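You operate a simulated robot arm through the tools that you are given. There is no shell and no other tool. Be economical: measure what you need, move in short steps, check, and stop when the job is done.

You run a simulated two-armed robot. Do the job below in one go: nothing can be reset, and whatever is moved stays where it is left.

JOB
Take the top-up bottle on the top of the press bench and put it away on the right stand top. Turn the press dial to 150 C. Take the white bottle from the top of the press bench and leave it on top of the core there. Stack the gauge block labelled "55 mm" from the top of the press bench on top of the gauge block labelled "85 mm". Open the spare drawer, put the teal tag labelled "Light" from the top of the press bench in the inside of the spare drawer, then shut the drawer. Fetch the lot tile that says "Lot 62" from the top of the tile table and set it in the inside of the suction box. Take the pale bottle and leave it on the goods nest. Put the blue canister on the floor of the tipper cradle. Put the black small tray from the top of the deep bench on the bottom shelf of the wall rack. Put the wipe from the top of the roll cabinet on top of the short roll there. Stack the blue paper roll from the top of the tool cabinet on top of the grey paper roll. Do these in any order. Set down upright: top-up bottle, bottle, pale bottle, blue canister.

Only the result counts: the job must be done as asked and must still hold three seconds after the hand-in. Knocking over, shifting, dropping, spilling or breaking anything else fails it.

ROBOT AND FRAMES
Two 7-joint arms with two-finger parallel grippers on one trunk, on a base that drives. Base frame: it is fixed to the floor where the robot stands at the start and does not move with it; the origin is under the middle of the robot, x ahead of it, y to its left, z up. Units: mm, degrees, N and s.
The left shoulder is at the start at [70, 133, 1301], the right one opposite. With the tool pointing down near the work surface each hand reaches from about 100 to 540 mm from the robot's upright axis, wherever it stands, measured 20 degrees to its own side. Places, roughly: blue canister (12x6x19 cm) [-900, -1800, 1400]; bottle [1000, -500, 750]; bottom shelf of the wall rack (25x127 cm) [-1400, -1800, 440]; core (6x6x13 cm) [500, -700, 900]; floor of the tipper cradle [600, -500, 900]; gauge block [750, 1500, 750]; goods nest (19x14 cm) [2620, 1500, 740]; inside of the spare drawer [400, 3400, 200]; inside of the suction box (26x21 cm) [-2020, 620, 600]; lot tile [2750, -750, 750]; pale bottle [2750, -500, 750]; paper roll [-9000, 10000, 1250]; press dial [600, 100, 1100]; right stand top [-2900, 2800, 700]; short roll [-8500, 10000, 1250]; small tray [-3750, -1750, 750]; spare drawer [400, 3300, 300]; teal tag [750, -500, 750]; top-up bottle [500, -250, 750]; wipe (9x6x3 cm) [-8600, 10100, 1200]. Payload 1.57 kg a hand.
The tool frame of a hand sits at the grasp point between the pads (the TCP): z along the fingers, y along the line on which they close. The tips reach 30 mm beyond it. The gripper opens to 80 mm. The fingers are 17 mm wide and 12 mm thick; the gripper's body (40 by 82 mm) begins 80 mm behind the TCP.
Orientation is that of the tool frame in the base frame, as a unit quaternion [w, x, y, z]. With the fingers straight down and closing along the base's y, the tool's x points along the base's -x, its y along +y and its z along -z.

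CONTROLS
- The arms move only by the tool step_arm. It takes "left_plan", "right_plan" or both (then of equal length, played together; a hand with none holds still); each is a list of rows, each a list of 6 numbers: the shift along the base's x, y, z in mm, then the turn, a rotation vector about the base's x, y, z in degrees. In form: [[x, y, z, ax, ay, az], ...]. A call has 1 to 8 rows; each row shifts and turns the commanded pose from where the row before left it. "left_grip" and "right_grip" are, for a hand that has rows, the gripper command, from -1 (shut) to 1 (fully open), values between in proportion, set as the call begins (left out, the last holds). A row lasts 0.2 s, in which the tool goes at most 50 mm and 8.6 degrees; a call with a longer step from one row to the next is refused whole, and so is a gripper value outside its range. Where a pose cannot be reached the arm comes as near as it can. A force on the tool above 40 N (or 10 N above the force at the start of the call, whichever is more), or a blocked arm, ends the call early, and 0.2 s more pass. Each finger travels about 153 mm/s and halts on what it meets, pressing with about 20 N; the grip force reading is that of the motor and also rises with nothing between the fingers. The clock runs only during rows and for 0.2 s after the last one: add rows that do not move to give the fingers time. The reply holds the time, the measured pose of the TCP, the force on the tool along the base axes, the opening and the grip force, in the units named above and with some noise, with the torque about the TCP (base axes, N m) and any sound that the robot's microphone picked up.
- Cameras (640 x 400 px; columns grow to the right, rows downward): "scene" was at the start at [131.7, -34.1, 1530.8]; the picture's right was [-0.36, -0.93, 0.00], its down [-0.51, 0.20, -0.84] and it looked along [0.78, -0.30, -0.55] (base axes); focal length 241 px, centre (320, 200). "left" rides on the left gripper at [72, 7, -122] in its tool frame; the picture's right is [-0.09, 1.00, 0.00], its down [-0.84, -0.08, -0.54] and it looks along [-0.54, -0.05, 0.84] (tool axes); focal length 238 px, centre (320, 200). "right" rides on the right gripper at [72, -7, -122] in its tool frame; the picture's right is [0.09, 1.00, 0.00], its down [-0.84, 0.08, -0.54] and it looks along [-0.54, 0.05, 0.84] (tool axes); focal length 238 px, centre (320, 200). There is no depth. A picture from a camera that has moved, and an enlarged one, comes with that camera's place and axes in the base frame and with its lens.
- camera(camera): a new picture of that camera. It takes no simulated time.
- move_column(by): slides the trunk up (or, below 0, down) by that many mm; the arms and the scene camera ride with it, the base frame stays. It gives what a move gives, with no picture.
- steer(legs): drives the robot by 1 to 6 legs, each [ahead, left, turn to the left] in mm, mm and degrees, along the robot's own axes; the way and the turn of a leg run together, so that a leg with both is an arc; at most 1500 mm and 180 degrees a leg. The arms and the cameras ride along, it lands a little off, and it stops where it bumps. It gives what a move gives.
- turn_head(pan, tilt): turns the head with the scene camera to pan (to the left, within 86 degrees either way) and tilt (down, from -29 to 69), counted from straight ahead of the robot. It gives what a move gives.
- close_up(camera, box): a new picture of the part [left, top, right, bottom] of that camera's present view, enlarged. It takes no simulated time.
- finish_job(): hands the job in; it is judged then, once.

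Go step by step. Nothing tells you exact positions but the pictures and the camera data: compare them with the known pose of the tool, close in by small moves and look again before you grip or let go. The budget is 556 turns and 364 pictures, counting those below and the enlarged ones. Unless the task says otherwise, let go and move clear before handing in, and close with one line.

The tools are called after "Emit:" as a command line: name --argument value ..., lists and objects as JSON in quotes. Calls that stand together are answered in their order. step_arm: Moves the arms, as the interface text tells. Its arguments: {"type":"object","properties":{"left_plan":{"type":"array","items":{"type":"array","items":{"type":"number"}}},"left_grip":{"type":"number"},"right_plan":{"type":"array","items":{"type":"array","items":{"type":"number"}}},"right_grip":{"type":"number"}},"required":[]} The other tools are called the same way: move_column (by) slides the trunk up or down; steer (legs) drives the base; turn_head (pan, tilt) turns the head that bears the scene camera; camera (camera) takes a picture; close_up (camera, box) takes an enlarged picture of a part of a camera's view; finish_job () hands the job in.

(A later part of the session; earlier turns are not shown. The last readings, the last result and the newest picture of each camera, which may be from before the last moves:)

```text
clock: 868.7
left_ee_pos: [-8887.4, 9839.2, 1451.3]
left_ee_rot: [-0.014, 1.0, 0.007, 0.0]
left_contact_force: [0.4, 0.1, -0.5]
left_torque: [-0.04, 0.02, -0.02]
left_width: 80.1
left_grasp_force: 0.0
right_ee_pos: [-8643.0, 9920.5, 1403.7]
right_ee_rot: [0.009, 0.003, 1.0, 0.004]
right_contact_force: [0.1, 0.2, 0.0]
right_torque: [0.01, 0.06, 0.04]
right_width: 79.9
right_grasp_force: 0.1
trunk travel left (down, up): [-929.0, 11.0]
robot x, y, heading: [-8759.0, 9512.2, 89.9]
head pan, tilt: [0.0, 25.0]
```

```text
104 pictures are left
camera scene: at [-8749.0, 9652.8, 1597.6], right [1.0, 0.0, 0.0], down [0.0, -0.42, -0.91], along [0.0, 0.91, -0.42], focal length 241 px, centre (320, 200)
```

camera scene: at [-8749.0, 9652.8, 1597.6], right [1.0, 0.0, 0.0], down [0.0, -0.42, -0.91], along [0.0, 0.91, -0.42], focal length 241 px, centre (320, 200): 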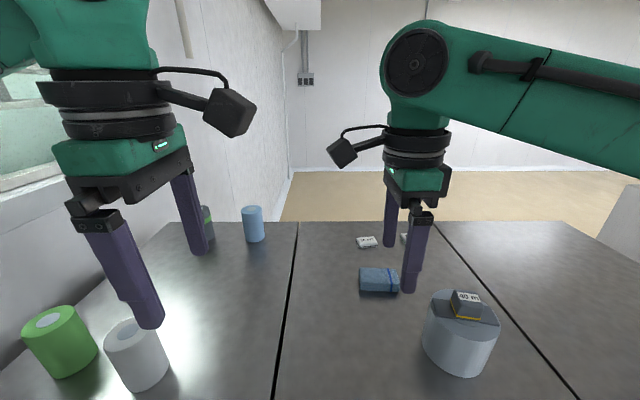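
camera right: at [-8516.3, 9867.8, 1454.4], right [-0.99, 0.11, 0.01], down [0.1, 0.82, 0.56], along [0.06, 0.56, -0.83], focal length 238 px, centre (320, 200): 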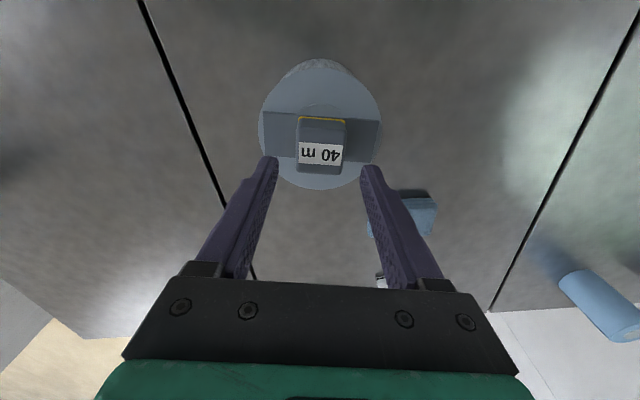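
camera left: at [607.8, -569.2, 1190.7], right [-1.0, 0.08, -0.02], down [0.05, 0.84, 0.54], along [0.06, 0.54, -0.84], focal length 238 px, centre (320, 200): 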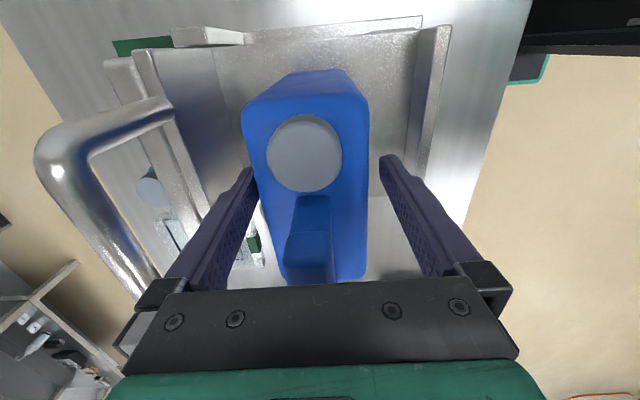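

Emit:
steer --legs '[[15, 0, 0]]'

Emit:
step_arm --right_plan '[[5, 10, -45, 0, 0, 0], [5, 10, -45, 0, 0, 0], [5, 20, -40, 0, 0, 0], [5, 40, 0, 0, 0, 0], [5, 40, 0, 0, 0, 0], [5, 35, 0, 0, 0, 0], [5, 10, 0, 0, 0, 0], [0, 0, 0, 0, 0, 0]]'

Emit:
camera --camera "right"

Emit:
camera --camera "scene"

```text
clock: 869.5
left_ee_pos: [-8891.8, 9849.8, 1452.4]
left_ee_rot: [-0.016, 1.0, 0.007, 0.003]
left_contact_force: [0.1, -0.2, -0.5]
left_torque: [0.03, 0.01, 0.0]
left_width: 80.2
left_grasp_force: 0.0
right_ee_pos: [-8647.2, 9931.6, 1406.9]
right_ee_rot: [0.012, 0.004, 1.0, 0.004]
right_contact_force: [-0.2, -0.3, 0.3]
right_torque: [0.03, 0.02, 0.03]
right_width: 80.0
right_grasp_force: 0.1
trunk travel left (down, up): [-929.0, 11.0]
robot x, y, heading: [-8753.1, 9528.2, 89.6]
head pan, tilt: [0.0, 25.0]
```

```text
clock: 871.3
left_ee_pos: [-8891.8, 9856.0, 1450.2]
left_ee_rot: [-0.012, 1.0, 0.008, 0.003]
left_contact_force: [-0.4, 0.8, 0.0]
left_torque: [0.01, 0.01, 0.01]
left_width: 79.9
left_grasp_force: 0.0
right_ee_pos: [-8586.3, 10061.3, 1267.8]
right_ee_rot: [0.011, 0.002, 1.0, 0.004]
right_contact_force: [-1.1, -0.1, -0.3]
right_torque: [-0.01, 0.0, -0.02]
right_width: 80.1
right_grasp_force: 0.0
right hand out of reach, approached as far as the arm can: row 5, 6, 7
trunk travel left (down, up): [-929.0, 11.0]
robot x, y, heading: [-8755.7, 9527.4, 90.2]
head pan, tilt: [0.0, 25.0]
```

```text
103 pictures are left
camera right: at [-8661.3, 10054.4, 1388.5], right [-0.09, 1.0, 0.01], down [0.82, 0.07, 0.56], along [0.56, 0.05, -0.83], focal length 238 px, centre (320, 200)
```

right: 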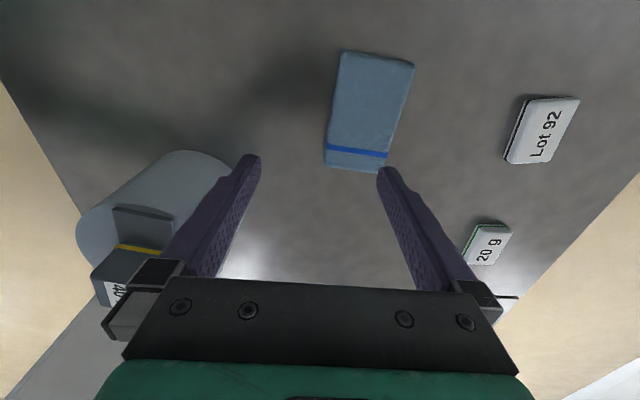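

```text
102 pictures are left
camera scene: at [-8754.9, 9669.6, 1597.4], right [1.0, 0.0, 0.0], down [0.0, -0.42, -0.91], along [0.0, 0.91, -0.42], focal length 241 px, centre (320, 200)
```

scene: 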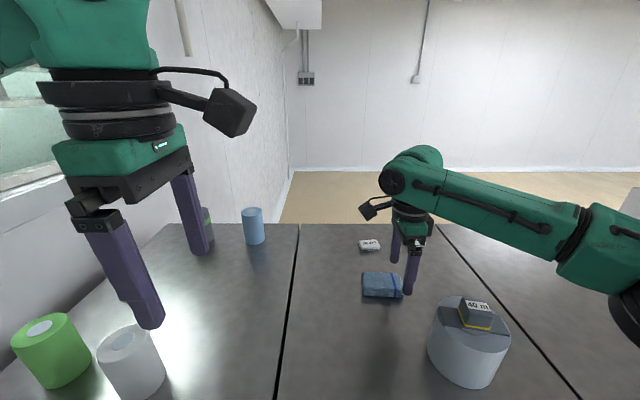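

Emit:
steer --legs '[[22, 0, 0]]'

Emit:
step_arm --right_plan '[[-15, 0, -15, 0, 0, 0], [-15, 5, -15, 0, 0, 0], [0, 10, 0, 0, 0, 0], [0, 10, 0, 0, 0, 0], [0, 0, 0, 0, 0, 0]]'

Emit:
camera --camera "right"

```text
clock: 872.1
left_ee_pos: [-8892.0, 9870.3, 1452.2]
left_ee_rot: [-0.017, 1.0, 0.007, 0.003]
left_contact_force: [0.6, -1.4, 0.5]
left_torque: [0.07, 0.02, -0.01]
left_width: 80.1
left_grasp_force: 0.1
right_ee_pos: [-8586.7, 10077.0, 1271.4]
right_ee_rot: [0.01, 0.004, 1.0, 0.008]
right_contact_force: [-0.5, -0.6, -0.1]
right_torque: [0.03, 0.02, -0.01]
right_width: 80.2
right_grasp_force: 0.1
trunk travel left (down, up): [-929.0, 11.0]
robot x, y, heading: [-8754.5, 9547.2, 90.3]
head pan, tilt: [0.0, 25.0]
```

```text
clock: 873.3
left_ee_pos: [-8891.9, 9876.6, 1451.5]
left_ee_rot: [-0.014, 1.0, 0.007, 0.004]
left_contact_force: [-0.2, -0.4, 0.7]
left_torque: [0.01, 0.04, -0.01]
left_width: 79.8
left_grasp_force: 0.1
right_ee_pos: [-8597.6, 10080.2, 1236.8]
right_ee_rot: [0.009, 0.003, 1.0, 0.005]
right_contact_force: [-0.5, 0.6, 0.6]
right_torque: [0.01, 0.02, 0.03]
right_width: 79.9
right_grasp_force: 0.0
right hand out of reach, approached as far as the arm can: row 1, 2, 3, 4
trunk travel left (down, up): [-929.0, 11.0]
robot x, y, heading: [-8749.7, 9553.0, 89.8]
head pan, tilt: [0.0, 25.0]
```

```text
101 pictures are left
camera right: at [-8672.6, 10072.4, 1357.6], right [-0.09, 1.0, 0.01], down [0.83, 0.07, 0.56], along [0.56, 0.06, -0.83], focal length 238 px, centre (320, 200)
```

right: 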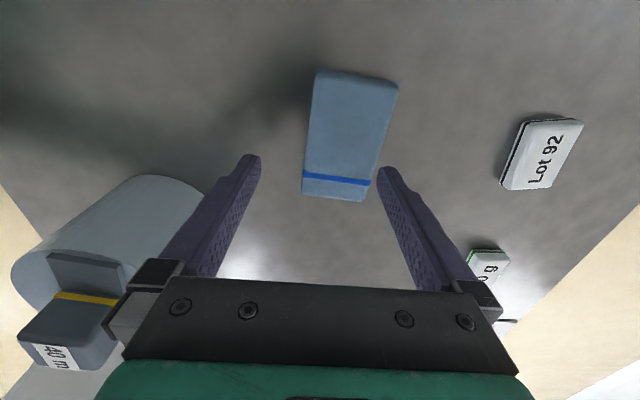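

I'm a centimetre short of reach, so I tilt the tool forward by 8° and nudge the base 8 mm.

Emit:
steer --legs '[[8, 0, 0]]'

Emit:
step_arm --right_plan '[[0, 0, 0, 8, 0, 0], [-8, 6, 0, 0, 0, 0], [-8, 6, 0, 0, 0, 0], [0, 0, 0, 0, 0, 0]]'

Emit:
camera --camera "right"

Emit:
close_up --camera "scene" --box '[330, 200, 450, 310]'

```text
clock: 874.0
left_ee_pos: [-8891.8, 9882.0, 1451.2]
left_ee_rot: [-0.014, 1.0, 0.007, 0.003]
left_contact_force: [0.4, -0.3, 0.3]
left_torque: [0.02, -0.04, 0.0]
left_width: 80.0
left_grasp_force: 0.1
right_ee_pos: [-8598.1, 10085.1, 1237.4]
right_ee_rot: [0.011, 0.003, 1.0, 0.007]
right_contact_force: [0.1, 0.2, -0.5]
right_torque: [0.02, 0.03, 0.02]
right_width: 80.2
right_grasp_force: 0.1
trunk travel left (down, up): [-929.0, 11.0]
robot x, y, heading: [-8751.8, 9560.4, 90.1]
head pan, tilt: [0.0, 25.0]
```

```text
clock: 875.0
left_ee_pos: [-8891.8, 9883.3, 1451.2]
left_ee_rot: [-0.014, 1.0, 0.008, 0.003]
left_contact_force: [-0.8, 0.2, -0.2]
left_torque: [0.02, 0.02, -0.05]
left_width: 79.9
left_grasp_force: 0.1
right_ee_pos: [-8613.8, 10099.1, 1237.7]
right_ee_rot: [0.01, 0.003, 0.997, 0.077]
right_contact_force: [-0.1, 0.2, 0.5]
right_torque: [0.02, 0.03, 0.04]
right_width: 80.0
right_grasp_force: 0.0
trunk travel left (down, up): [-929.0, 11.0]
robot x, y, heading: [-8749.9, 9551.9, 90.1]
head pan, tilt: [0.0, 25.0]
```

```text
100 pictures are left
camera right: at [-8687.7, 10075.4, 1356.1], right [-0.09, 0.98, 0.15], down [0.83, -0.01, 0.56], along [0.56, 0.17, -0.81], focal length 238 px, centre (320, 200)
```

right: 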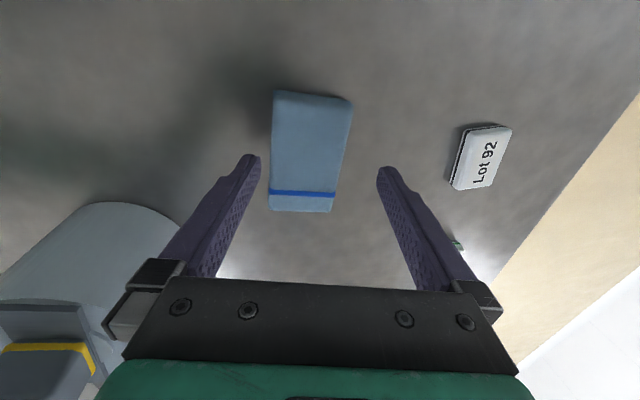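

```text
3.64 times, centred on (390, 255) of scene
camera zoom: at [-8754.0, 9698.4, 1597.5], right [1.0, 0.0, 0.0], down [0.0, -0.42, -0.91], along [0.0, 0.91, -0.42], focal length 876 px, centre (66, 0)
```

zoom: 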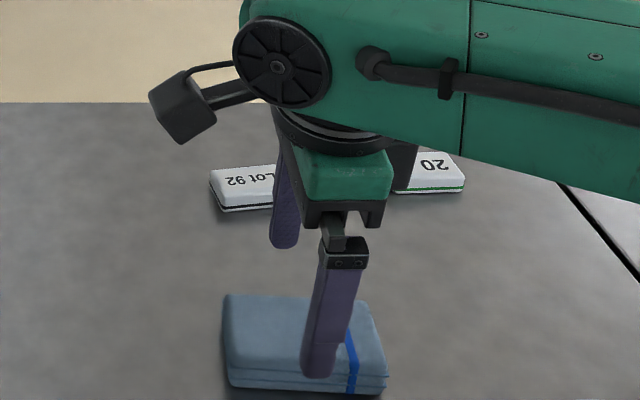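

Emit:
step_arm --right_plan '[[-4, 0, -14, 0, 0, 0], [0, 0, -12, 0, 0, 0], [0, 0, -6, 0, 0, 0], [0, 0, 0, 0, 0, 0]]'

Emit:
camera --camera "right"

```text
clock: 876.0
left_ee_pos: [-8893.5, 9883.1, 1452.1]
left_ee_rot: [-0.014, 1.0, 0.007, 0.002]
left_contact_force: [0.1, 0.6, -0.2]
left_torque: [-0.03, 0.0, 0.01]
left_width: 79.9
left_grasp_force: 0.0
right_ee_pos: [-8618.9, 10099.4, 1206.9]
right_ee_rot: [0.01, 0.003, 0.997, 0.077]
right_contact_force: [1.3, 0.0, 11.8]
right_torque: [-0.52, 0.04, 0.04]
right_width: 77.6
right_grasp_force: 0.0
trunk travel left (down, up): [-929.0, 11.0]
robot x, y, heading: [-8756.1, 9559.2, 89.8]
head pan, tilt: [0.0, 25.0]
```

```text
98 pictures are left
camera right: at [-8692.7, 10074.1, 1325.8], right [-0.09, 0.98, 0.15], down [0.83, -0.01, 0.56], along [0.56, 0.17, -0.81], focal length 238 px, centre (320, 200)
```

right: 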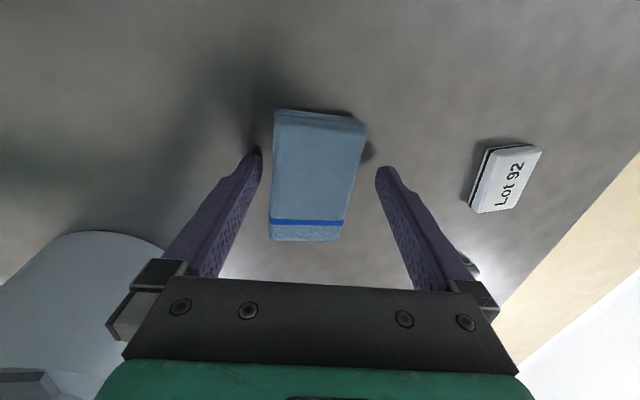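

Emit:
step_arm --right_plan '[[0, 0, 3, 0, 0, 0], [0, 0, 0, 0, 0, 0]]'

Emit:
step_arm --right_plan '[[0, 0, 0, 0, 0, 0], [0, 0, 0, 0, 0, 0], [0, 0, 0, 0, 0, 0], [0, 0, 0, 0, 0, 0]]' --right_grip -1

Emit:
step_arm --right_plan '[[0, -10, 20, 0, 0, 0], [0, -10, 20, 0, 0, 0], [0, 0, 0, 0, 0, 0]]'

Emit:
camera --camera "right"

Emit:
close_up --camera "scene" --box '[330, 200, 470, 330]'

```text
clock: 876.6
left_ee_pos: [-8892.5, 9883.5, 1451.1]
left_ee_rot: [-0.014, 1.0, 0.007, 0.003]
left_contact_force: [0.9, -0.7, -0.1]
left_torque: [0.0, -0.03, 0.02]
left_width: 79.8
left_grasp_force: 0.2
right_ee_pos: [-8617.7, 10100.0, 1207.4]
right_ee_rot: [0.01, 0.003, 0.997, 0.075]
right_contact_force: [-0.4, 0.1, 0.4]
right_torque: [0.04, 0.01, 0.02]
right_width: 80.0
right_grasp_force: 0.1
trunk travel left (down, up): [-929.0, 11.0]
robot x, y, heading: [-8755.1, 9555.8, 90.1]
head pan, tilt: [0.0, 25.0]
```

```text
clock: 877.6
left_ee_pos: [-8892.7, 9883.4, 1449.6]
left_ee_rot: [-0.013, 1.0, 0.007, 0.003]
left_contact_force: [-0.3, 0.2, -0.3]
left_torque: [-0.01, 0.01, 0.0]
left_width: 80.1
left_grasp_force: 0.0
right_ee_pos: [-8617.4, 10099.3, 1209.7]
right_ee_rot: [0.011, 0.003, 0.997, 0.075]
right_contact_force: [0.0, 0.5, 0.5]
right_torque: [-0.02, 0.01, -0.02]
right_width: 56.0
right_grasp_force: 19.8
trunk travel left (down, up): [-929.0, 11.0]
robot x, y, heading: [-8754.1, 9556.7, 89.9]
head pan, tilt: [0.0, 25.0]
```

```text
clock: 878.5
left_ee_pos: [-8893.0, 9884.2, 1451.7]
left_ee_rot: [-0.015, 1.0, 0.007, 0.002]
left_contact_force: [-1.3, 0.8, 0.5]
left_torque: [-0.04, 0.01, 0.04]
left_width: 80.0
left_grasp_force: 0.1
right_ee_pos: [-8617.9, 10080.8, 1247.6]
right_ee_rot: [0.01, 0.002, 0.997, 0.075]
right_contact_force: [0.5, -0.7, 0.1]
right_torque: [0.0, -0.03, -0.03]
right_width: 54.6
right_grasp_force: 20.0
trunk travel left (down, up): [-929.0, 11.0]
robot x, y, heading: [-8755.9, 9557.2, 89.9]
head pan, tilt: [0.0, 25.0]
```

```text
97 pictures are left
camera right: at [-8691.9, 10055.4, 1366.7], right [-0.09, 0.99, 0.15], down [0.83, -0.01, 0.56], along [0.56, 0.17, -0.81], focal length 238 px, centre (320, 200)
```

right: 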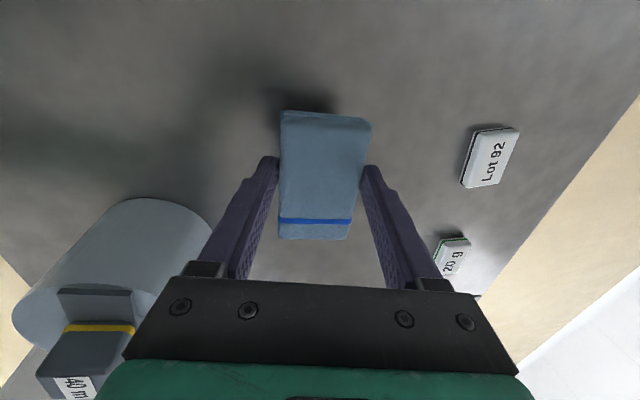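

```text
3.08 times, centred on (400, 265) of scene
camera zoom: at [-8754.7, 9698.9, 1597.5], right [1.0, 0.0, 0.0], down [0.0, -0.42, -0.91], along [0.0, 0.91, -0.42], focal length 741 px, centre (74, 0)
```

zoom: 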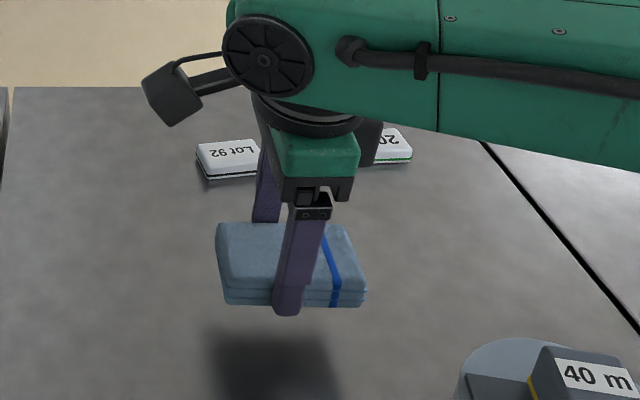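

Wipe lifted level. I raise it and carry it over the block on the roll.

Emit:
step_arm --right_plan '[[0, -10, 40, 0, 0, 0], [0, -10, 40, 0, 0, 0], [5, -15, 35, 0, 0, 0], [22, -22, 0, 0, 0, 0], [22, -22, 0, 0, 0, 0], [22, -22, 0, 0, 0, 0], [22, -22, 0, 0, 0, 0], [18, -20, 0, 0, 0, 0]]'

Emit:
camera --camera "right"

Emit:
turn_head --pan -20 --tilt 35

Emit:
camera --camera "scene"

```text
clock: 880.2
left_ee_pos: [-8890.0, 9882.3, 1452.1]
left_ee_rot: [-0.015, 1.0, 0.007, 0.002]
left_contact_force: [-0.7, 0.4, -0.1]
left_torque: [-0.02, 0.01, -0.01]
left_width: 80.1
left_grasp_force: 0.2
right_ee_pos: [-8505.9, 9935.5, 1363.0]
right_ee_rot: [0.009, 0.002, 0.997, 0.076]
right_contact_force: [0.7, 1.0, -0.3]
right_torque: [0.0, 0.04, -0.05]
right_width: 54.5
right_grasp_force: 19.9
trunk travel left (down, up): [-929.0, 11.0]
robot x, y, heading: [-8751.9, 9558.2, 89.8]
head pan, tilt: [0.0, 25.0]
```

```text
95 pictures are left
camera right: at [-8580.6, 9910.6, 1481.5], right [-0.09, 0.98, 0.15], down [0.83, -0.01, 0.56], along [0.56, 0.17, -0.81], focal length 238 px, centre (320, 200)
```

right: 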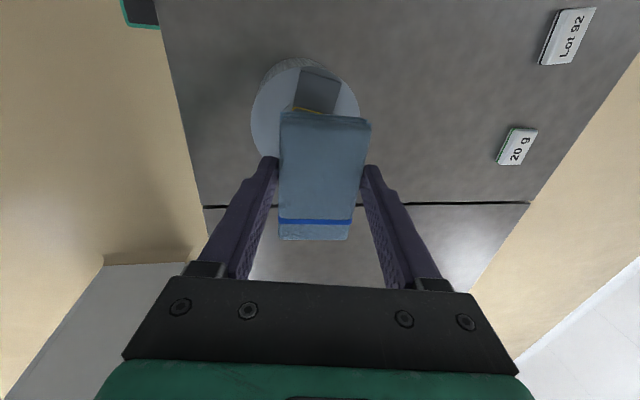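

```text
clock: 881.1
left_ee_pos: [-8890.9, 9883.1, 1450.1]
left_ee_rot: [-0.014, 1.0, 0.007, 0.002]
left_contact_force: [0.5, 0.1, 0.0]
left_torque: [0.0, 0.03, -0.01]
left_width: 80.0
left_grasp_force: 0.2
right_ee_pos: [-8507.6, 9937.5, 1363.9]
right_ee_rot: [0.01, 0.003, 0.997, 0.076]
right_contact_force: [0.0, -0.1, 0.7]
right_torque: [-0.03, 0.01, 0.03]
right_width: 54.1
right_grasp_force: 19.9
trunk travel left (down, up): [-929.0, 11.0]
robot x, y, heading: [-8754.5, 9558.3, 90.0]
head pan, tilt: [-20.0, 35.0]
```

```text
94 pictures are left
camera scene: at [-8724.3, 9688.7, 1581.9], right [0.94, -0.34, 0.0], down [-0.2, -0.54, -0.82], along [0.28, 0.77, -0.57], focal length 241 px, centre (320, 200)
```

scene: 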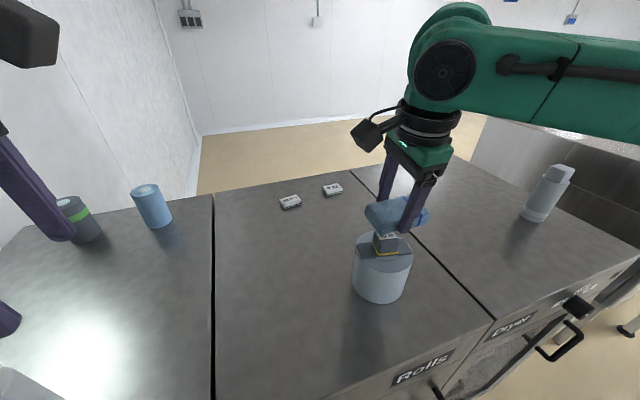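

Emit:
close_up --camera "scene" --box '[330, 170, 450, 310]'

Emit:
close_up --camera "right" --box '[230, 40, 390, 250]'

```text
2.86 times, centred on (390, 240) of scene
camera zoom: at [-8724.3, 9688.7, 1581.9], right [0.94, -0.34, 0.0], down [-0.2, -0.54, -0.82], along [0.28, 0.77, -0.57], focal length 688 px, centre (120, 86)
```

zoom: 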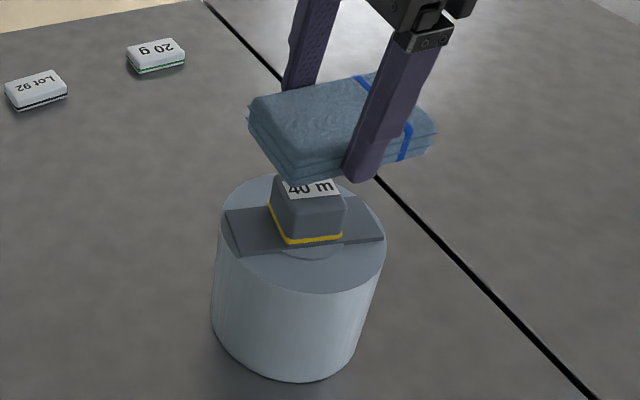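

```text
1.90 times, centred on (310, 145) of right
camera zoom: at [-8582.2, 9912.8, 1481.3], right [-0.09, 0.98, 0.15], down [0.83, -0.01, 0.56], along [0.56, 0.17, -0.81], focal length 454 px, centre (339, 305)
```

zoom: 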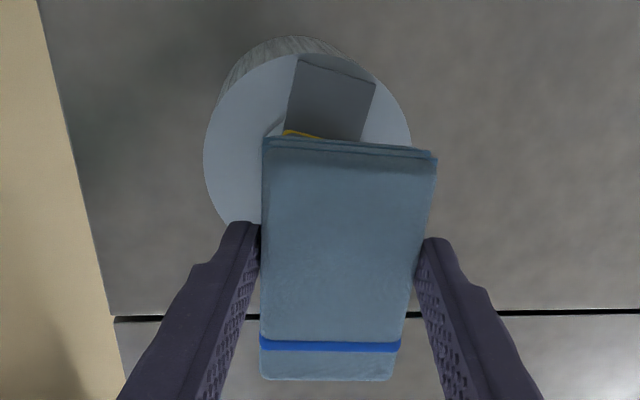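

Emit:
step_arm --right_plan '[[-1, -8, 0, 0, 0, 0], [0, 0, -12, 0, 0, 0], [0, 0, -10, 0, 0, 0], [0, 0, 0, 0, 0, 0]]'

Emit:
close_up --camera "scene" --box '[330, 170, 450, 310]'

```text
clock: 882.1
left_ee_pos: [-8892.1, 9882.5, 1450.6]
left_ee_rot: [-0.014, 1.0, 0.008, 0.003]
left_contact_force: [0.1, 0.0, 0.3]
left_torque: [-0.02, 0.03, -0.02]
left_width: 79.9
left_grasp_force: 0.1
right_ee_pos: [-8508.6, 9928.7, 1339.7]
right_ee_rot: [0.011, 0.003, 0.997, 0.076]
right_contact_force: [-0.3, 0.3, -0.5]
right_torque: [-0.02, -0.01, 0.02]
right_width: 54.1
right_grasp_force: 20.0
trunk travel left (down, up): [-929.0, 11.0]
robot x, y, heading: [-8751.0, 9557.9, 90.0]
head pan, tilt: [-20.0, 35.0]
```

```text
2.86 times, centred on (390, 240) of scene
camera zoom: at [-8724.7, 9688.9, 1581.8], right [0.94, -0.34, 0.0], down [-0.2, -0.54, -0.82], along [0.28, 0.77, -0.57], focal length 688 px, centre (120, 86)
```

zoom: 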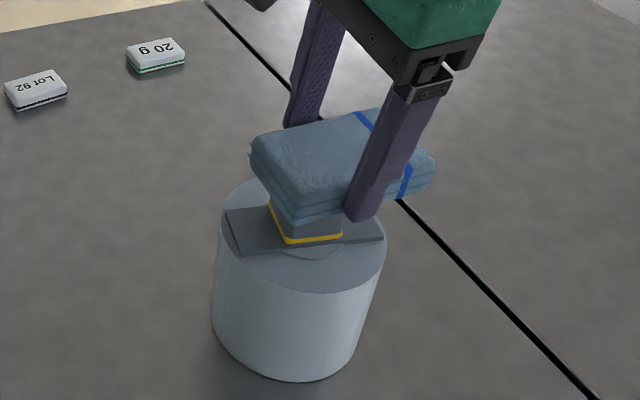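

The wipe must shift ~16 mm toward −x to be centred on the block.

Emit:
step_arm --right_plan '[[-16, 5, 4, 0, 0, 0], [0, 0, 0, 0, 0, 0]]'

Emit:
close_up --camera "scene" --box '[330, 170, 450, 310]'

Emit:
close_up --camera "right" --box '[230, 40, 390, 250]'

```text
clock: 882.7
left_ee_pos: [-8892.2, 9884.6, 1450.9]
left_ee_rot: [-0.014, 1.0, 0.007, 0.003]
left_contact_force: [-0.1, 0.1, 0.4]
left_torque: [0.02, 0.0, 0.0]
left_width: 80.0
left_grasp_force: 0.2
right_ee_pos: [-8524.5, 9933.7, 1346.2]
right_ee_rot: [0.011, 0.003, 0.997, 0.075]
right_contact_force: [-0.7, 0.0, -0.8]
right_torque: [0.03, 0.0, 0.01]
right_width: 54.2
right_grasp_force: 19.7
trunk travel left (down, up): [-929.0, 11.0]
robot x, y, heading: [-8753.7, 9554.8, 90.1]
head pan, tilt: [-20.0, 35.0]
```

```text
2.86 times, centred on (390, 240) of scene
camera zoom: at [-8725.3, 9689.3, 1581.8], right [0.94, -0.34, 0.0], down [-0.2, -0.54, -0.82], along [0.28, 0.77, -0.57], focal length 688 px, centre (120, 86)
```

zoom: 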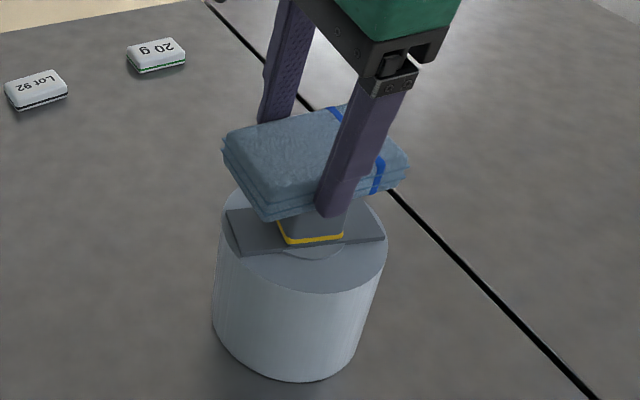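

```text
1.90 times, centred on (310, 145) of right
camera zoom: at [-8599.3, 9909.7, 1463.8], right [-0.09, 0.99, 0.15], down [0.83, -0.01, 0.56], along [0.56, 0.17, -0.81], focal length 454 px, centre (339, 305)
```

zoom: 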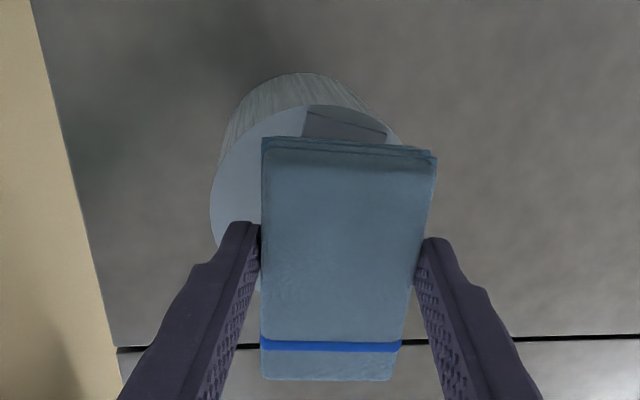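

Emit:
step_arm --right_plan '[[-2, -4, 0, 0, 0, 0], [0, 0, -4, 0, 0, 0], [0, 0, -4, 0, 0, 0], [0, 0, -3, 0, 0, 0], [0, 0, 0, 0, 0, 0]]'

Emit:
close_up --camera "scene" --box '[330, 170, 450, 310]'

```text
clock: 883.9
left_ee_pos: [-8891.8, 9883.8, 1450.1]
left_ee_rot: [-0.014, 1.0, 0.007, 0.002]
left_contact_force: [0.3, 0.3, 0.0]
left_torque: [-0.01, 0.01, -0.01]
left_width: 79.8
left_grasp_force: 0.0
right_ee_pos: [-8526.3, 9929.0, 1335.1]
right_ee_rot: [0.01, 0.002, 0.997, 0.076]
right_contact_force: [-0.6, -0.7, -1.1]
right_torque: [-0.04, -0.03, 0.01]
right_width: 54.3
right_grasp_force: 19.7
trunk travel left (down, up): [-929.0, 11.0]
robot x, y, heading: [-8750.9, 9557.6, 90.1]
head pan, tilt: [-20.0, 35.0]
```

```text
2.86 times, centred on (390, 240) of scene
camera zoom: at [-8724.9, 9688.9, 1581.8], right [0.94, -0.34, 0.0], down [-0.2, -0.54, -0.82], along [0.28, 0.77, -0.57], focal length 688 px, centre (120, 86)
```

zoom: 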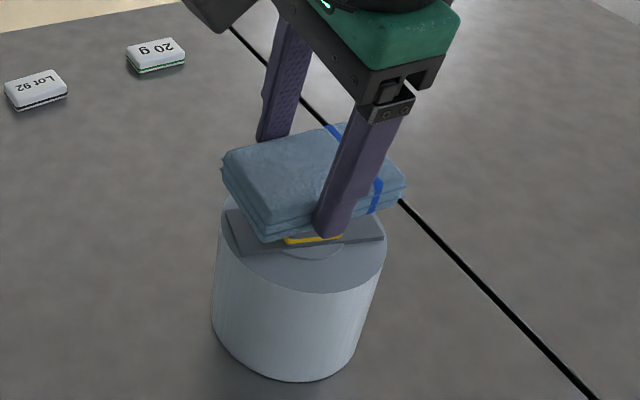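

Emit:
step_arm --right_plan '[[0, 0, -3, 0, 0, 0], [0, 0, -3, 0, 0, 0], [0, 0, 0, 0, 0, 0]]'

Emit:
step_arm --right_plan '[[0, 0, -3, 0, 0, 0], [0, 0, 0, 0, 0, 0]]'

Emit:
close_up --camera "scene" --box '[330, 170, 450, 310]'

```text
clock: 884.7
left_ee_pos: [-8893.2, 9881.7, 1450.9]
left_ee_rot: [-0.015, 1.0, 0.007, 0.004]
left_contact_force: [0.3, 0.5, -0.3]
left_torque: [0.01, -0.05, 0.0]
left_width: 80.2
left_grasp_force: 0.1
right_ee_pos: [-8527.0, 9928.8, 1330.7]
right_ee_rot: [0.01, 0.003, 0.997, 0.077]
right_contact_force: [1.4, 1.5, 21.6]
right_torque: [-0.04, -0.11, 0.06]
right_width: 53.3
right_grasp_force: 20.3
trunk travel left (down, up): [-929.0, 11.0]
robot x, y, heading: [-8752.0, 9555.8, 89.8]
head pan, tilt: [-20.0, 35.0]
```

```text
clock: 885.3
left_ee_pos: [-8893.8, 9882.0, 1451.0]
left_ee_rot: [-0.014, 1.0, 0.007, 0.004]
left_contact_force: [1.1, -0.6, 0.3]
left_torque: [-0.03, 0.04, 0.01]
left_width: 80.0
left_grasp_force: 0.1
right_ee_pos: [-8527.5, 9928.9, 1327.6]
right_ee_rot: [0.011, 0.002, 0.997, 0.077]
right_contact_force: [0.9, 1.8, 19.3]
right_torque: [-0.04, 0.01, 0.04]
right_width: 53.2
right_grasp_force: 19.9
trunk travel left (down, up): [-929.0, 11.0]
robot x, y, heading: [-8754.5, 9556.8, 90.2]
head pan, tilt: [-20.0, 35.0]
```

```text
2.86 times, centred on (390, 240) of scene
camera zoom: at [-8726.3, 9686.8, 1582.1], right [0.94, -0.34, 0.0], down [-0.2, -0.54, -0.82], along [0.28, 0.77, -0.57], focal length 688 px, centre (120, 86)
```

zoom: 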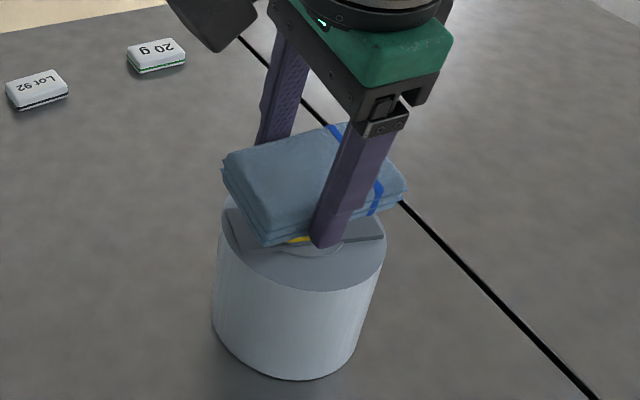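

Contact, with almost no torque, so it is centred. I release gently.

Emit:
step_arm --right_plan '[[0, 0, 3, 0, 0, 0], [0, 0, 0, 0, 0, 0]]'

Emit:
step_arm --right_plan '[[0, 0, 0, 0, 0, 0], [0, 0, 0, 0, 0, 0], [0, 0, 0, 0, 0, 0]]' --right_grip 1

Emit:
close_up --camera "scene" --box '[330, 170, 450, 310]'

Emit:
camera --camera "right"

```text
clock: 885.9
left_ee_pos: [-8892.4, 9883.7, 1451.3]
left_ee_rot: [-0.013, 1.0, 0.006, 0.003]
left_contact_force: [-0.5, -0.5, 0.3]
left_torque: [-0.06, 0.01, -0.02]
left_width: 80.0
left_grasp_force: 0.2
right_ee_pos: [-8525.0, 9927.9, 1327.4]
right_ee_rot: [0.01, 0.003, 0.997, 0.074]
right_contact_force: [-0.1, 1.0, 0.2]
right_torque: [0.0, 0.02, 0.01]
right_width: 53.2
right_grasp_force: 20.2
trunk travel left (down, up): [-929.0, 11.0]
robot x, y, heading: [-8752.7, 9557.2, 89.8]
head pan, tilt: [-20.0, 35.0]
```

```text
clock: 886.7
left_ee_pos: [-8892.3, 9883.9, 1451.0]
left_ee_rot: [-0.014, 1.0, 0.007, 0.002]
left_contact_force: [0.3, 0.6, -0.2]
left_torque: [0.04, 0.01, 0.0]
left_width: 80.0
left_grasp_force: 0.0
right_ee_pos: [-8524.8, 9929.6, 1328.1]
right_ee_rot: [0.011, 0.002, 0.997, 0.076]
right_contact_force: [0.4, 0.6, -0.8]
right_torque: [0.03, -0.03, -0.02]
right_width: 80.3
right_grasp_force: 0.1
trunk travel left (down, up): [-929.0, 11.0]
robot x, y, heading: [-8752.4, 9559.0, 89.9]
head pan, tilt: [-20.0, 35.0]
```

```text
2.86 times, centred on (390, 240) of scene
camera zoom: at [-8724.1, 9688.9, 1581.8], right [0.94, -0.34, 0.0], down [-0.2, -0.54, -0.82], along [0.28, 0.77, -0.57], focal length 688 px, centre (120, 86)
```

zoom: 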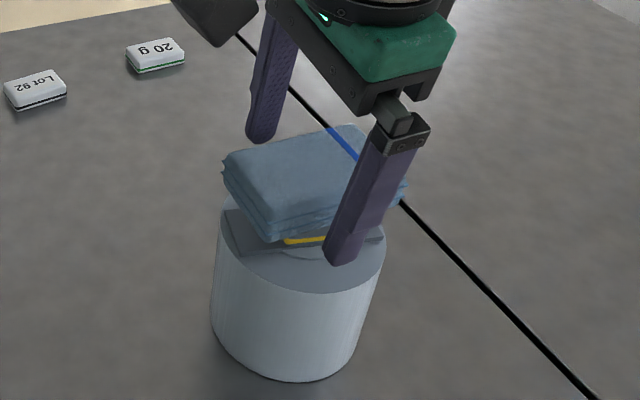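

```text
85 pictures are left
camera right: at [-8600.2, 9904.8, 1446.7], right [-0.09, 0.99, 0.15], down [0.83, -0.01, 0.56], along [0.56, 0.17, -0.81], focal length 238 px, centre (320, 200)
```

right: 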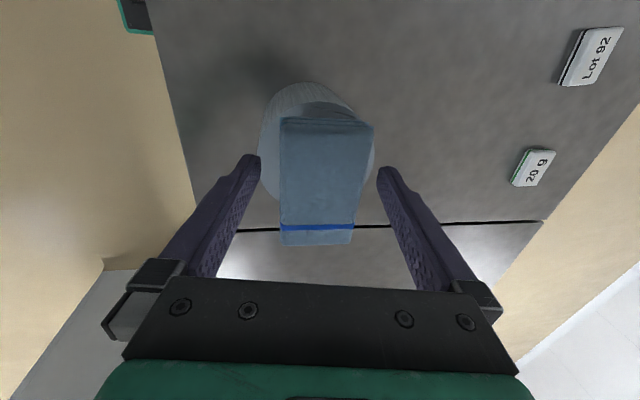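

Emit:
step_arm --right_plan '[[0, 0, 20, 0, 0, 0], [0, 0, 40, 0, 0, 0], [0, 0, 30, 0, 0, 0], [0, -30, 0, 0, 0, 0], [0, -40, 0, 0, 0, 0]]'

Emit:
close_up --camera "scene" --box '[330, 180, 450, 310]'

```text
clock: 887.9
left_ee_pos: [-8891.2, 9878.9, 1452.5]
left_ee_rot: [-0.016, 1.0, 0.007, 0.002]
left_contact_force: [0.0, -0.7, -0.1]
left_torque: [0.02, 0.05, -0.01]
left_width: 79.9
left_grasp_force: 0.1
right_ee_pos: [-8525.4, 9854.8, 1420.0]
right_ee_rot: [0.01, 0.002, 0.997, 0.078]
right_contact_force: [-0.8, 0.3, -0.6]
right_torque: [0.05, 0.02, -0.05]
right_width: 80.1
right_grasp_force: 0.1
trunk travel left (down, up): [-929.0, 11.0]
robot x, y, heading: [-8754.1, 9558.2, 90.0]
head pan, tilt: [-20.0, 35.0]
```

```text
3.08 times, centred on (390, 245) of scene
camera zoom: at [-8723.3, 9684.5, 1582.2], right [0.94, -0.34, 0.0], down [-0.2, -0.54, -0.82], along [0.28, 0.77, -0.57], focal length 741 px, centre (105, 62)
```

zoom: 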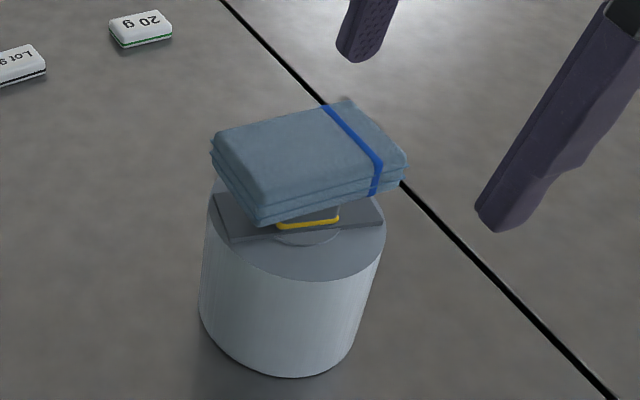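

Wipe done. The blue and grey rolls are at the far back of the Tools cabinet (y ≈ 10280), out of safe reach from here, so I'll drive around to the cabinets' rear.

Emit:
steer --legs '[[-1480, 0, 0], [0, 0, -90], [1500, 0, 0], [1300, 0, 0], [0, 250, 0], [1500, 0, 0]]'

Emit:
steer --legs '[[1500, 0, 0], [1500, 0, 0], [1500, 0, 0], [700, 0, 0], [0, 0, 90], [1400, 0, 0]]'

Emit:
turn_head --pan 30 --tilt 8

Emit:
camera --camera "scene"

```text
clock: 920.6
left_ee_pos: [-4128.4, 8402.7, 1450.7]
left_ee_rot: [-0.009, 0.709, -0.706, 0.012]
left_contact_force: [0.1, 0.2, 0.0]
left_torque: [-0.04, -0.04, 0.02]
left_width: 80.2
left_grasp_force: 0.2
right_ee_pos: [-4155.6, 8037.1, 1419.0]
right_ee_rot: [0.062, 0.71, 0.7, 0.046]
right_contact_force: [-0.7, 0.3, 0.7]
right_torque: [-0.02, -0.04, -0.03]
right_width: 79.8
right_grasp_force: 0.0
trunk travel left (down, up): [-929.0, 11.0]
robot x, y, heading: [-4451.5, 8270.4, -0.4]
head pan, tilt: [-20.0, 35.0]
```

```text
clock: 956.1
left_ee_pos: [610.0, 9990.6, 1451.1]
left_ee_rot: [-0.015, 1.0, 0.012, 0.002]
left_contact_force: [0.0, 0.4, 0.5]
left_torque: [0.0, 0.03, 0.02]
left_width: 79.8
left_grasp_force: 0.1
right_ee_pos: [976.8, 9970.0, 1417.8]
right_ee_rot: [0.01, -0.002, 0.997, 0.076]
right_contact_force: [0.5, -0.2, -0.2]
right_torque: [0.02, 0.0, -0.03]
right_width: 80.0
right_grasp_force: 0.0
trunk travel left (down, up): [-929.0, 11.0]
robot x, y, heading: [752.9, 9663.6, 90.5]
head pan, tilt: [-20.0, 35.0]
```

```text
clock: 957.3
left_ee_pos: [609.5, 9990.2, 1451.7]
left_ee_rot: [-0.014, 1.0, 0.012, 0.002]
left_contact_force: [0.4, -0.9, -0.4]
left_torque: [0.02, -0.01, 0.0]
left_width: 79.9
left_grasp_force: 0.1
right_ee_pos: [977.6, 9970.9, 1418.6]
right_ee_rot: [0.01, -0.002, 0.997, 0.076]
right_contact_force: [-0.5, 0.5, 0.0]
right_torque: [-0.03, 0.01, 0.01]
right_width: 80.0
right_grasp_force: 0.0
trunk travel left (down, up): [-929.0, 11.0]
robot x, y, heading: [752.3, 9668.7, 90.5]
head pan, tilt: [30.0, 8.0]
```

```text
83 pictures are left
camera scene: at [703.3, 9794.7, 1625.2], right [0.86, 0.51, 0.0], down [0.07, -0.12, -0.99], along [-0.5, 0.85, -0.14], focal length 241 px, centre (320, 200)
```

scene: 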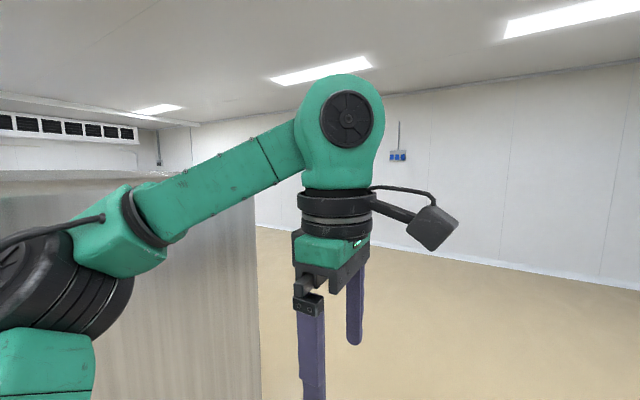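

Open floor to the north. I go up and look west behind the line.

Emit:
steer --legs '[[1500, 0, 0], [1200, 0, 0], [0, 0, 89.5], [1500, 0, 0]]'

Emit:
turn_head --pan 5 --tilt 8

Emit:
camera --camera "scene"

```text
clock: 981.1
left_ee_pos: [-1097.1, 12210.7, 1452.5]
left_ee_rot: [-0.012, 0.702, 0.713, -0.008]
left_contact_force: [0.5, -0.9, 0.7]
left_torque: [0.02, 0.03, 0.03]
left_width: 80.0
left_grasp_force: 0.1
right_ee_pos: [-1075.6, 12577.6, 1418.6]
right_ee_rot: [-0.046, -0.704, 0.706, 0.061]
right_contact_force: [-1.2, -0.5, -0.7]
right_torque: [-0.01, 0.03, 0.0]
right_width: 79.9
right_grasp_force: 0.0
trunk travel left (down, up): [-929.0, 11.0]
robot x, y, heading: [-772.7, 12351.7, -179.8]
head pan, tilt: [30.0, 8.0]
```

```text
clock: 982.0
left_ee_pos: [-1098.6, 12211.6, 1450.9]
left_ee_rot: [-0.012, 0.701, 0.713, -0.008]
left_contact_force: [-0.1, 0.2, 0.4]
left_torque: [-0.02, 0.0, 0.0]
left_width: 80.2
left_grasp_force: 0.0
right_ee_pos: [-1075.8, 12578.4, 1418.0]
right_ee_rot: [-0.046, -0.704, 0.706, 0.061]
right_contact_force: [0.0, 0.5, -0.7]
right_torque: [0.01, -0.03, 0.0]
right_width: 80.0
right_grasp_force: 0.0
trunk travel left (down, up): [-929.0, 11.0]
robot x, y, heading: [-771.8, 12351.1, -179.8]
head pan, tilt: [5.0, 8.0]
```

```text
82 pictures are left
camera scene: at [-916.9, 12340.6, 1625.2], right [-0.09, 1.0, 0.0], down [0.14, 0.01, -0.99], along [-0.99, -0.09, -0.14], focal length 241 px, centre (320, 200)
```

scene: 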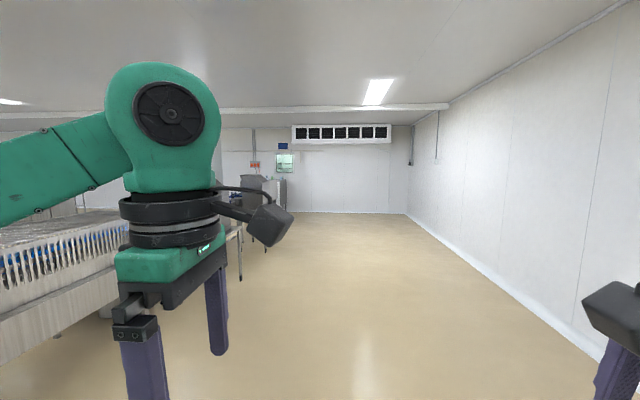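

A clear lane leads west. I restore the left gripper's neutral yaw, then drive to the cabinets' rear.

Emit:
step_arm --left_plan '[[0, 0, 0, 0, 0, -8.5], [0, 0, 0, 0, 0, -8.5], [0, 0, 0, 0, 0, -8.5], [0, 0, 0, 0, 0, -8.5], [0, 0, 0, 0, 0, -8.5], [0, 0, 0, 0, 0, -8.5], [0, 0, 0, 0, 0, -8.5], [0, 0, 0, 0, 0, -8.5]]'

Emit:
step_arm --left_plan '[[0, 0, 0, 0, 0, -8.5], [0, 0, 0, 0, 0, -8.5], [0, 0, 0, 0, 0, -4], [0, 0, 0, 0, 0, 0]]'

Emit:
steer --legs '[[1500, 0, 0], [1500, 0, 0], [1500, 0, 0], [1500, 0, 0], [1500, 0, 0], [200, 0, 55]]'

Emit:
turn_head --pan 0 --tilt 15

Emit:
camera --camera "scene"

```text
clock: 983.8
left_ee_pos: [-1098.8, 12211.0, 1451.1]
left_ee_rot: [-0.015, 0.98, 0.197, 0.0]
left_contact_force: [-0.5, -0.7, -0.4]
left_torque: [-0.02, 0.0, 0.01]
left_width: 79.9
left_grasp_force: 0.1
right_ee_pos: [-1075.2, 12578.5, 1418.4]
right_ee_rot: [-0.046, -0.704, 0.706, 0.061]
right_contact_force: [-0.5, 0.0, 0.2]
right_torque: [-0.01, -0.03, -0.01]
right_width: 80.0
right_grasp_force: 0.1
trunk travel left (down, up): [-929.0, 11.0]
robot x, y, heading: [-774.3, 12349.7, -180.0]
head pan, tilt: [5.0, 8.0]
```

```text
clock: 984.8
left_ee_pos: [-1097.2, 12210.6, 1451.6]
left_ee_rot: [-0.014, 1.0, 0.015, 0.002]
left_contact_force: [1.1, -0.5, 0.6]
left_torque: [0.02, -0.02, -0.03]
left_width: 80.0
left_grasp_force: 0.0
right_ee_pos: [-1075.4, 12577.4, 1418.5]
right_ee_rot: [-0.046, -0.704, 0.706, 0.061]
right_contact_force: [-0.1, -0.7, -0.4]
right_torque: [0.0, -0.01, -0.03]
right_width: 79.9
right_grasp_force: 0.0
trunk travel left (down, up): [-929.0, 11.0]
robot x, y, heading: [-772.4, 12349.3, -180.1]
head pan, tilt: [5.0, 8.0]
```

```text
clock: 1022.8
left_ee_pos: [-8512.5, 11889.6, 1451.2]
left_ee_rot: [-0.014, 0.88, 0.474, -0.005]
left_contact_force: [-0.4, 0.2, 0.0]
left_torque: [0.0, -0.02, 0.03]
left_width: 80.1
left_grasp_force: 0.1
right_ee_pos: [-8799.4, 12120.4, 1418.7]
right_ee_rot: [0.07, 0.95, -0.303, -0.032]
right_contact_force: [0.1, -0.2, -0.1]
right_torque: [0.0, -0.02, 0.01]
right_width: 79.9
right_grasp_force: 0.0
trunk travel left (down, up): [-929.0, 11.0]
robot x, y, heading: [-8436.5, 12237.5, -125.1]
head pan, tilt: [5.0, 8.0]
```

```text
clock: 1023.4
left_ee_pos: [-8513.1, 11890.1, 1451.2]
left_ee_rot: [-0.014, 0.88, 0.475, -0.004]
left_contact_force: [-0.6, 1.2, 0.2]
left_torque: [-0.01, 0.01, 0.01]
left_width: 79.9
left_grasp_force: 0.1
right_ee_pos: [-8799.4, 12120.3, 1417.9]
right_ee_rot: [0.069, 0.95, -0.304, -0.032]
right_contact_force: [0.2, 0.5, 0.5]
right_torque: [-0.01, -0.02, -0.02]
right_width: 80.2
right_grasp_force: 0.0
trunk travel left (down, up): [-929.0, 11.0]
robot x, y, heading: [-8439.0, 12239.5, -124.9]
head pan, tilt: [0.0, 15.0]
```

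```text
81 pictures are left
camera scene: at [-8523.9, 12117.4, 1613.9], right [-0.82, 0.57, 0.0], down [0.15, 0.21, -0.97], along [-0.55, -0.79, -0.26], focal length 241 px, centre (320, 200)
```

scene: 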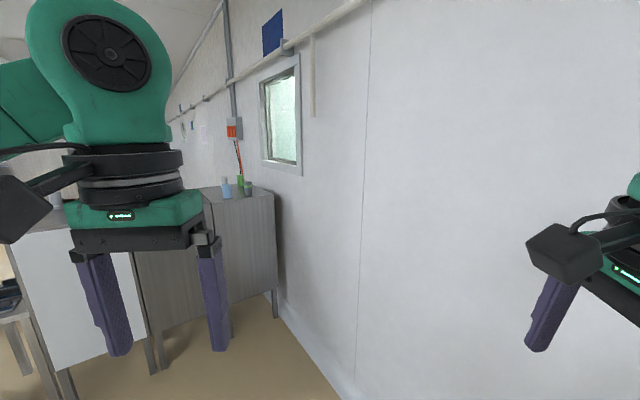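

I close in on the rear of the Tools cabinet.

Emit:
steer --legs '[[1230, 440, 0]]'

Emit:
turn_head --pan 5 --tilt 35

Emit:
camera --camera "scene"

```text
clock: 1030.0
left_ee_pos: [-8862.3, 10625.3, 1450.1]
left_ee_rot: [-0.014, 0.881, 0.473, -0.004]
left_contact_force: [-0.9, -0.4, 0.7]
left_torque: [-0.02, 0.01, -0.03]
left_width: 80.0
left_grasp_force: 0.1
right_ee_pos: [-9148.6, 10856.4, 1419.5]
right_ee_rot: [0.07, 0.949, -0.305, -0.033]
right_contact_force: [0.3, -0.1, 1.1]
right_torque: [-0.05, -0.02, 0.01]
right_width: 80.0
right_grasp_force: 0.0
trunk travel left (down, up): [-929.0, 11.0]
robot x, y, heading: [-8791.1, 10971.5, -125.1]
head pan, tilt: [0.0, 15.0]
```

```text
clock: 1030.8
left_ee_pos: [-8863.7, 10623.5, 1450.7]
left_ee_rot: [-0.013, 0.881, 0.474, -0.004]
left_contact_force: [0.6, 0.0, 0.2]
left_torque: [0.0, 0.01, -0.06]
left_width: 79.8
left_grasp_force: 0.1
right_ee_pos: [-9149.7, 10855.3, 1417.9]
right_ee_rot: [0.069, 0.949, -0.305, -0.034]
right_contact_force: [-0.1, -0.3, -0.5]
right_torque: [0.02, -0.01, -0.05]
right_width: 79.9
right_grasp_force: 0.0
trunk travel left (down, up): [-929.0, 11.0]
robot x, y, heading: [-8788.8, 10971.3, -125.2]
head pan, tilt: [5.0, 35.0]
```

```text
80 pictures are left
camera scene: at [-8864.0, 10851.7, 1581.9], right [-0.86, 0.5, 0.0], down [0.29, 0.49, -0.82], along [-0.41, -0.71, -0.57], focal length 241 px, centre (320, 200)
```

scene: 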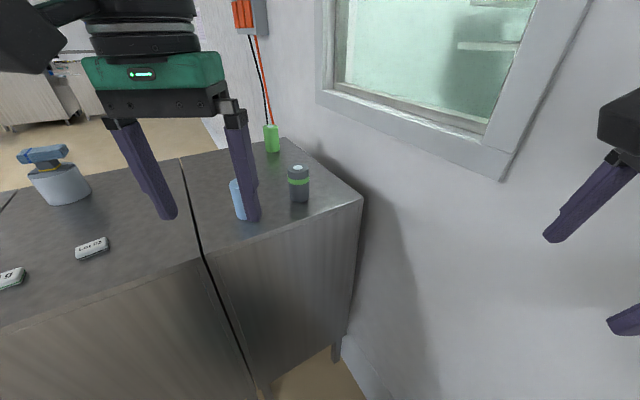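

I rotate to heading −150° (keeps both elbows off the wall) and take position behind the rolls.

Emit:
steer --legs '[[0, 0, -25], [110, 175, 0]]'

Emit:
turn_head --pan 30 --tilt 40

Emit:
camera --camera "scene"

Emit:
camera --camera "left"

```text
clock: 1033.8
left_ee_pos: [-9011.0, 10485.7, 1452.3]
left_ee_rot: [-0.012, 0.962, 0.272, -0.002]
left_contact_force: [-0.1, 1.8, -0.7]
left_torque: [-0.04, 0.0, 0.01]
left_width: 80.0
left_grasp_force: 0.1
right_ee_pos: [-9172.0, 10816.4, 1417.3]
right_ee_rot: [0.062, 0.861, -0.503, -0.047]
right_contact_force: [-0.2, 1.0, 0.0]
right_torque: [-0.02, -0.01, 0.0]
right_width: 79.9
right_grasp_force: 0.0
trunk travel left (down, up): [-929.0, 11.0]
robot x, y, heading: [-8799.4, 10763.8, -150.0]
head pan, tilt: [5.0, 35.0]
```

```text
clock: 1034.7
left_ee_pos: [-9012.2, 10479.4, 1451.4]
left_ee_rot: [-0.015, 0.962, 0.271, -0.002]
left_contact_force: [0.6, -0.4, -1.1]
left_torque: [-0.02, -0.01, 0.01]
left_width: 79.9
left_grasp_force: 0.1
right_ee_pos: [-9172.9, 10809.9, 1418.5]
right_ee_rot: [0.06, 0.861, -0.503, -0.047]
right_contact_force: [-1.0, 0.3, 0.2]
right_torque: [0.0, 0.01, 0.01]
right_width: 80.1
right_grasp_force: 0.0
trunk travel left (down, up): [-929.0, 11.0]
robot x, y, heading: [-8797.5, 10763.5, -150.1]
head pan, tilt: [30.0, 40.0]
```

```text
79 pictures are left
camera scene: at [-8885.4, 10661.8, 1574.2], right [-0.86, 0.5, 0.0], down [0.32, 0.56, -0.77], along [-0.39, -0.66, -0.64], focal length 241 px, centre (320, 200)
```

scene: 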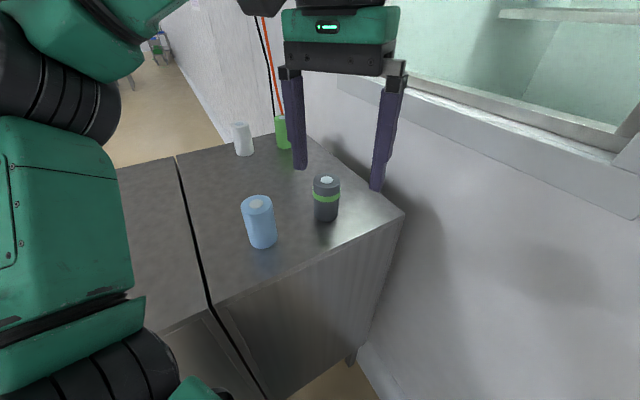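

```text
78 pictures are left
camera left: at [-8946.2, 10508.2, 1573.5], right [0.44, -0.9, -0.03], down [-0.75, -0.39, 0.54], along [-0.5, -0.22, -0.84], focal length 238 px, centre (320, 200)
```

left: 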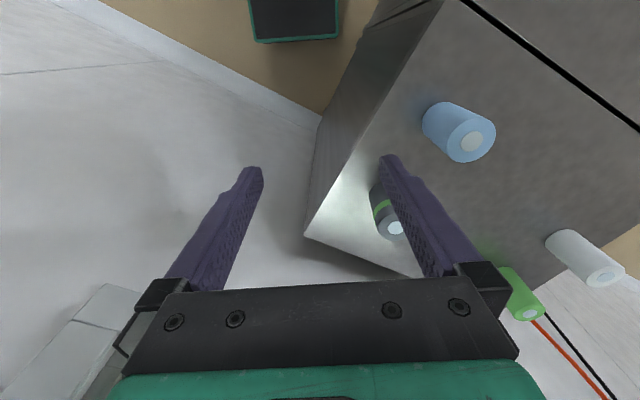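

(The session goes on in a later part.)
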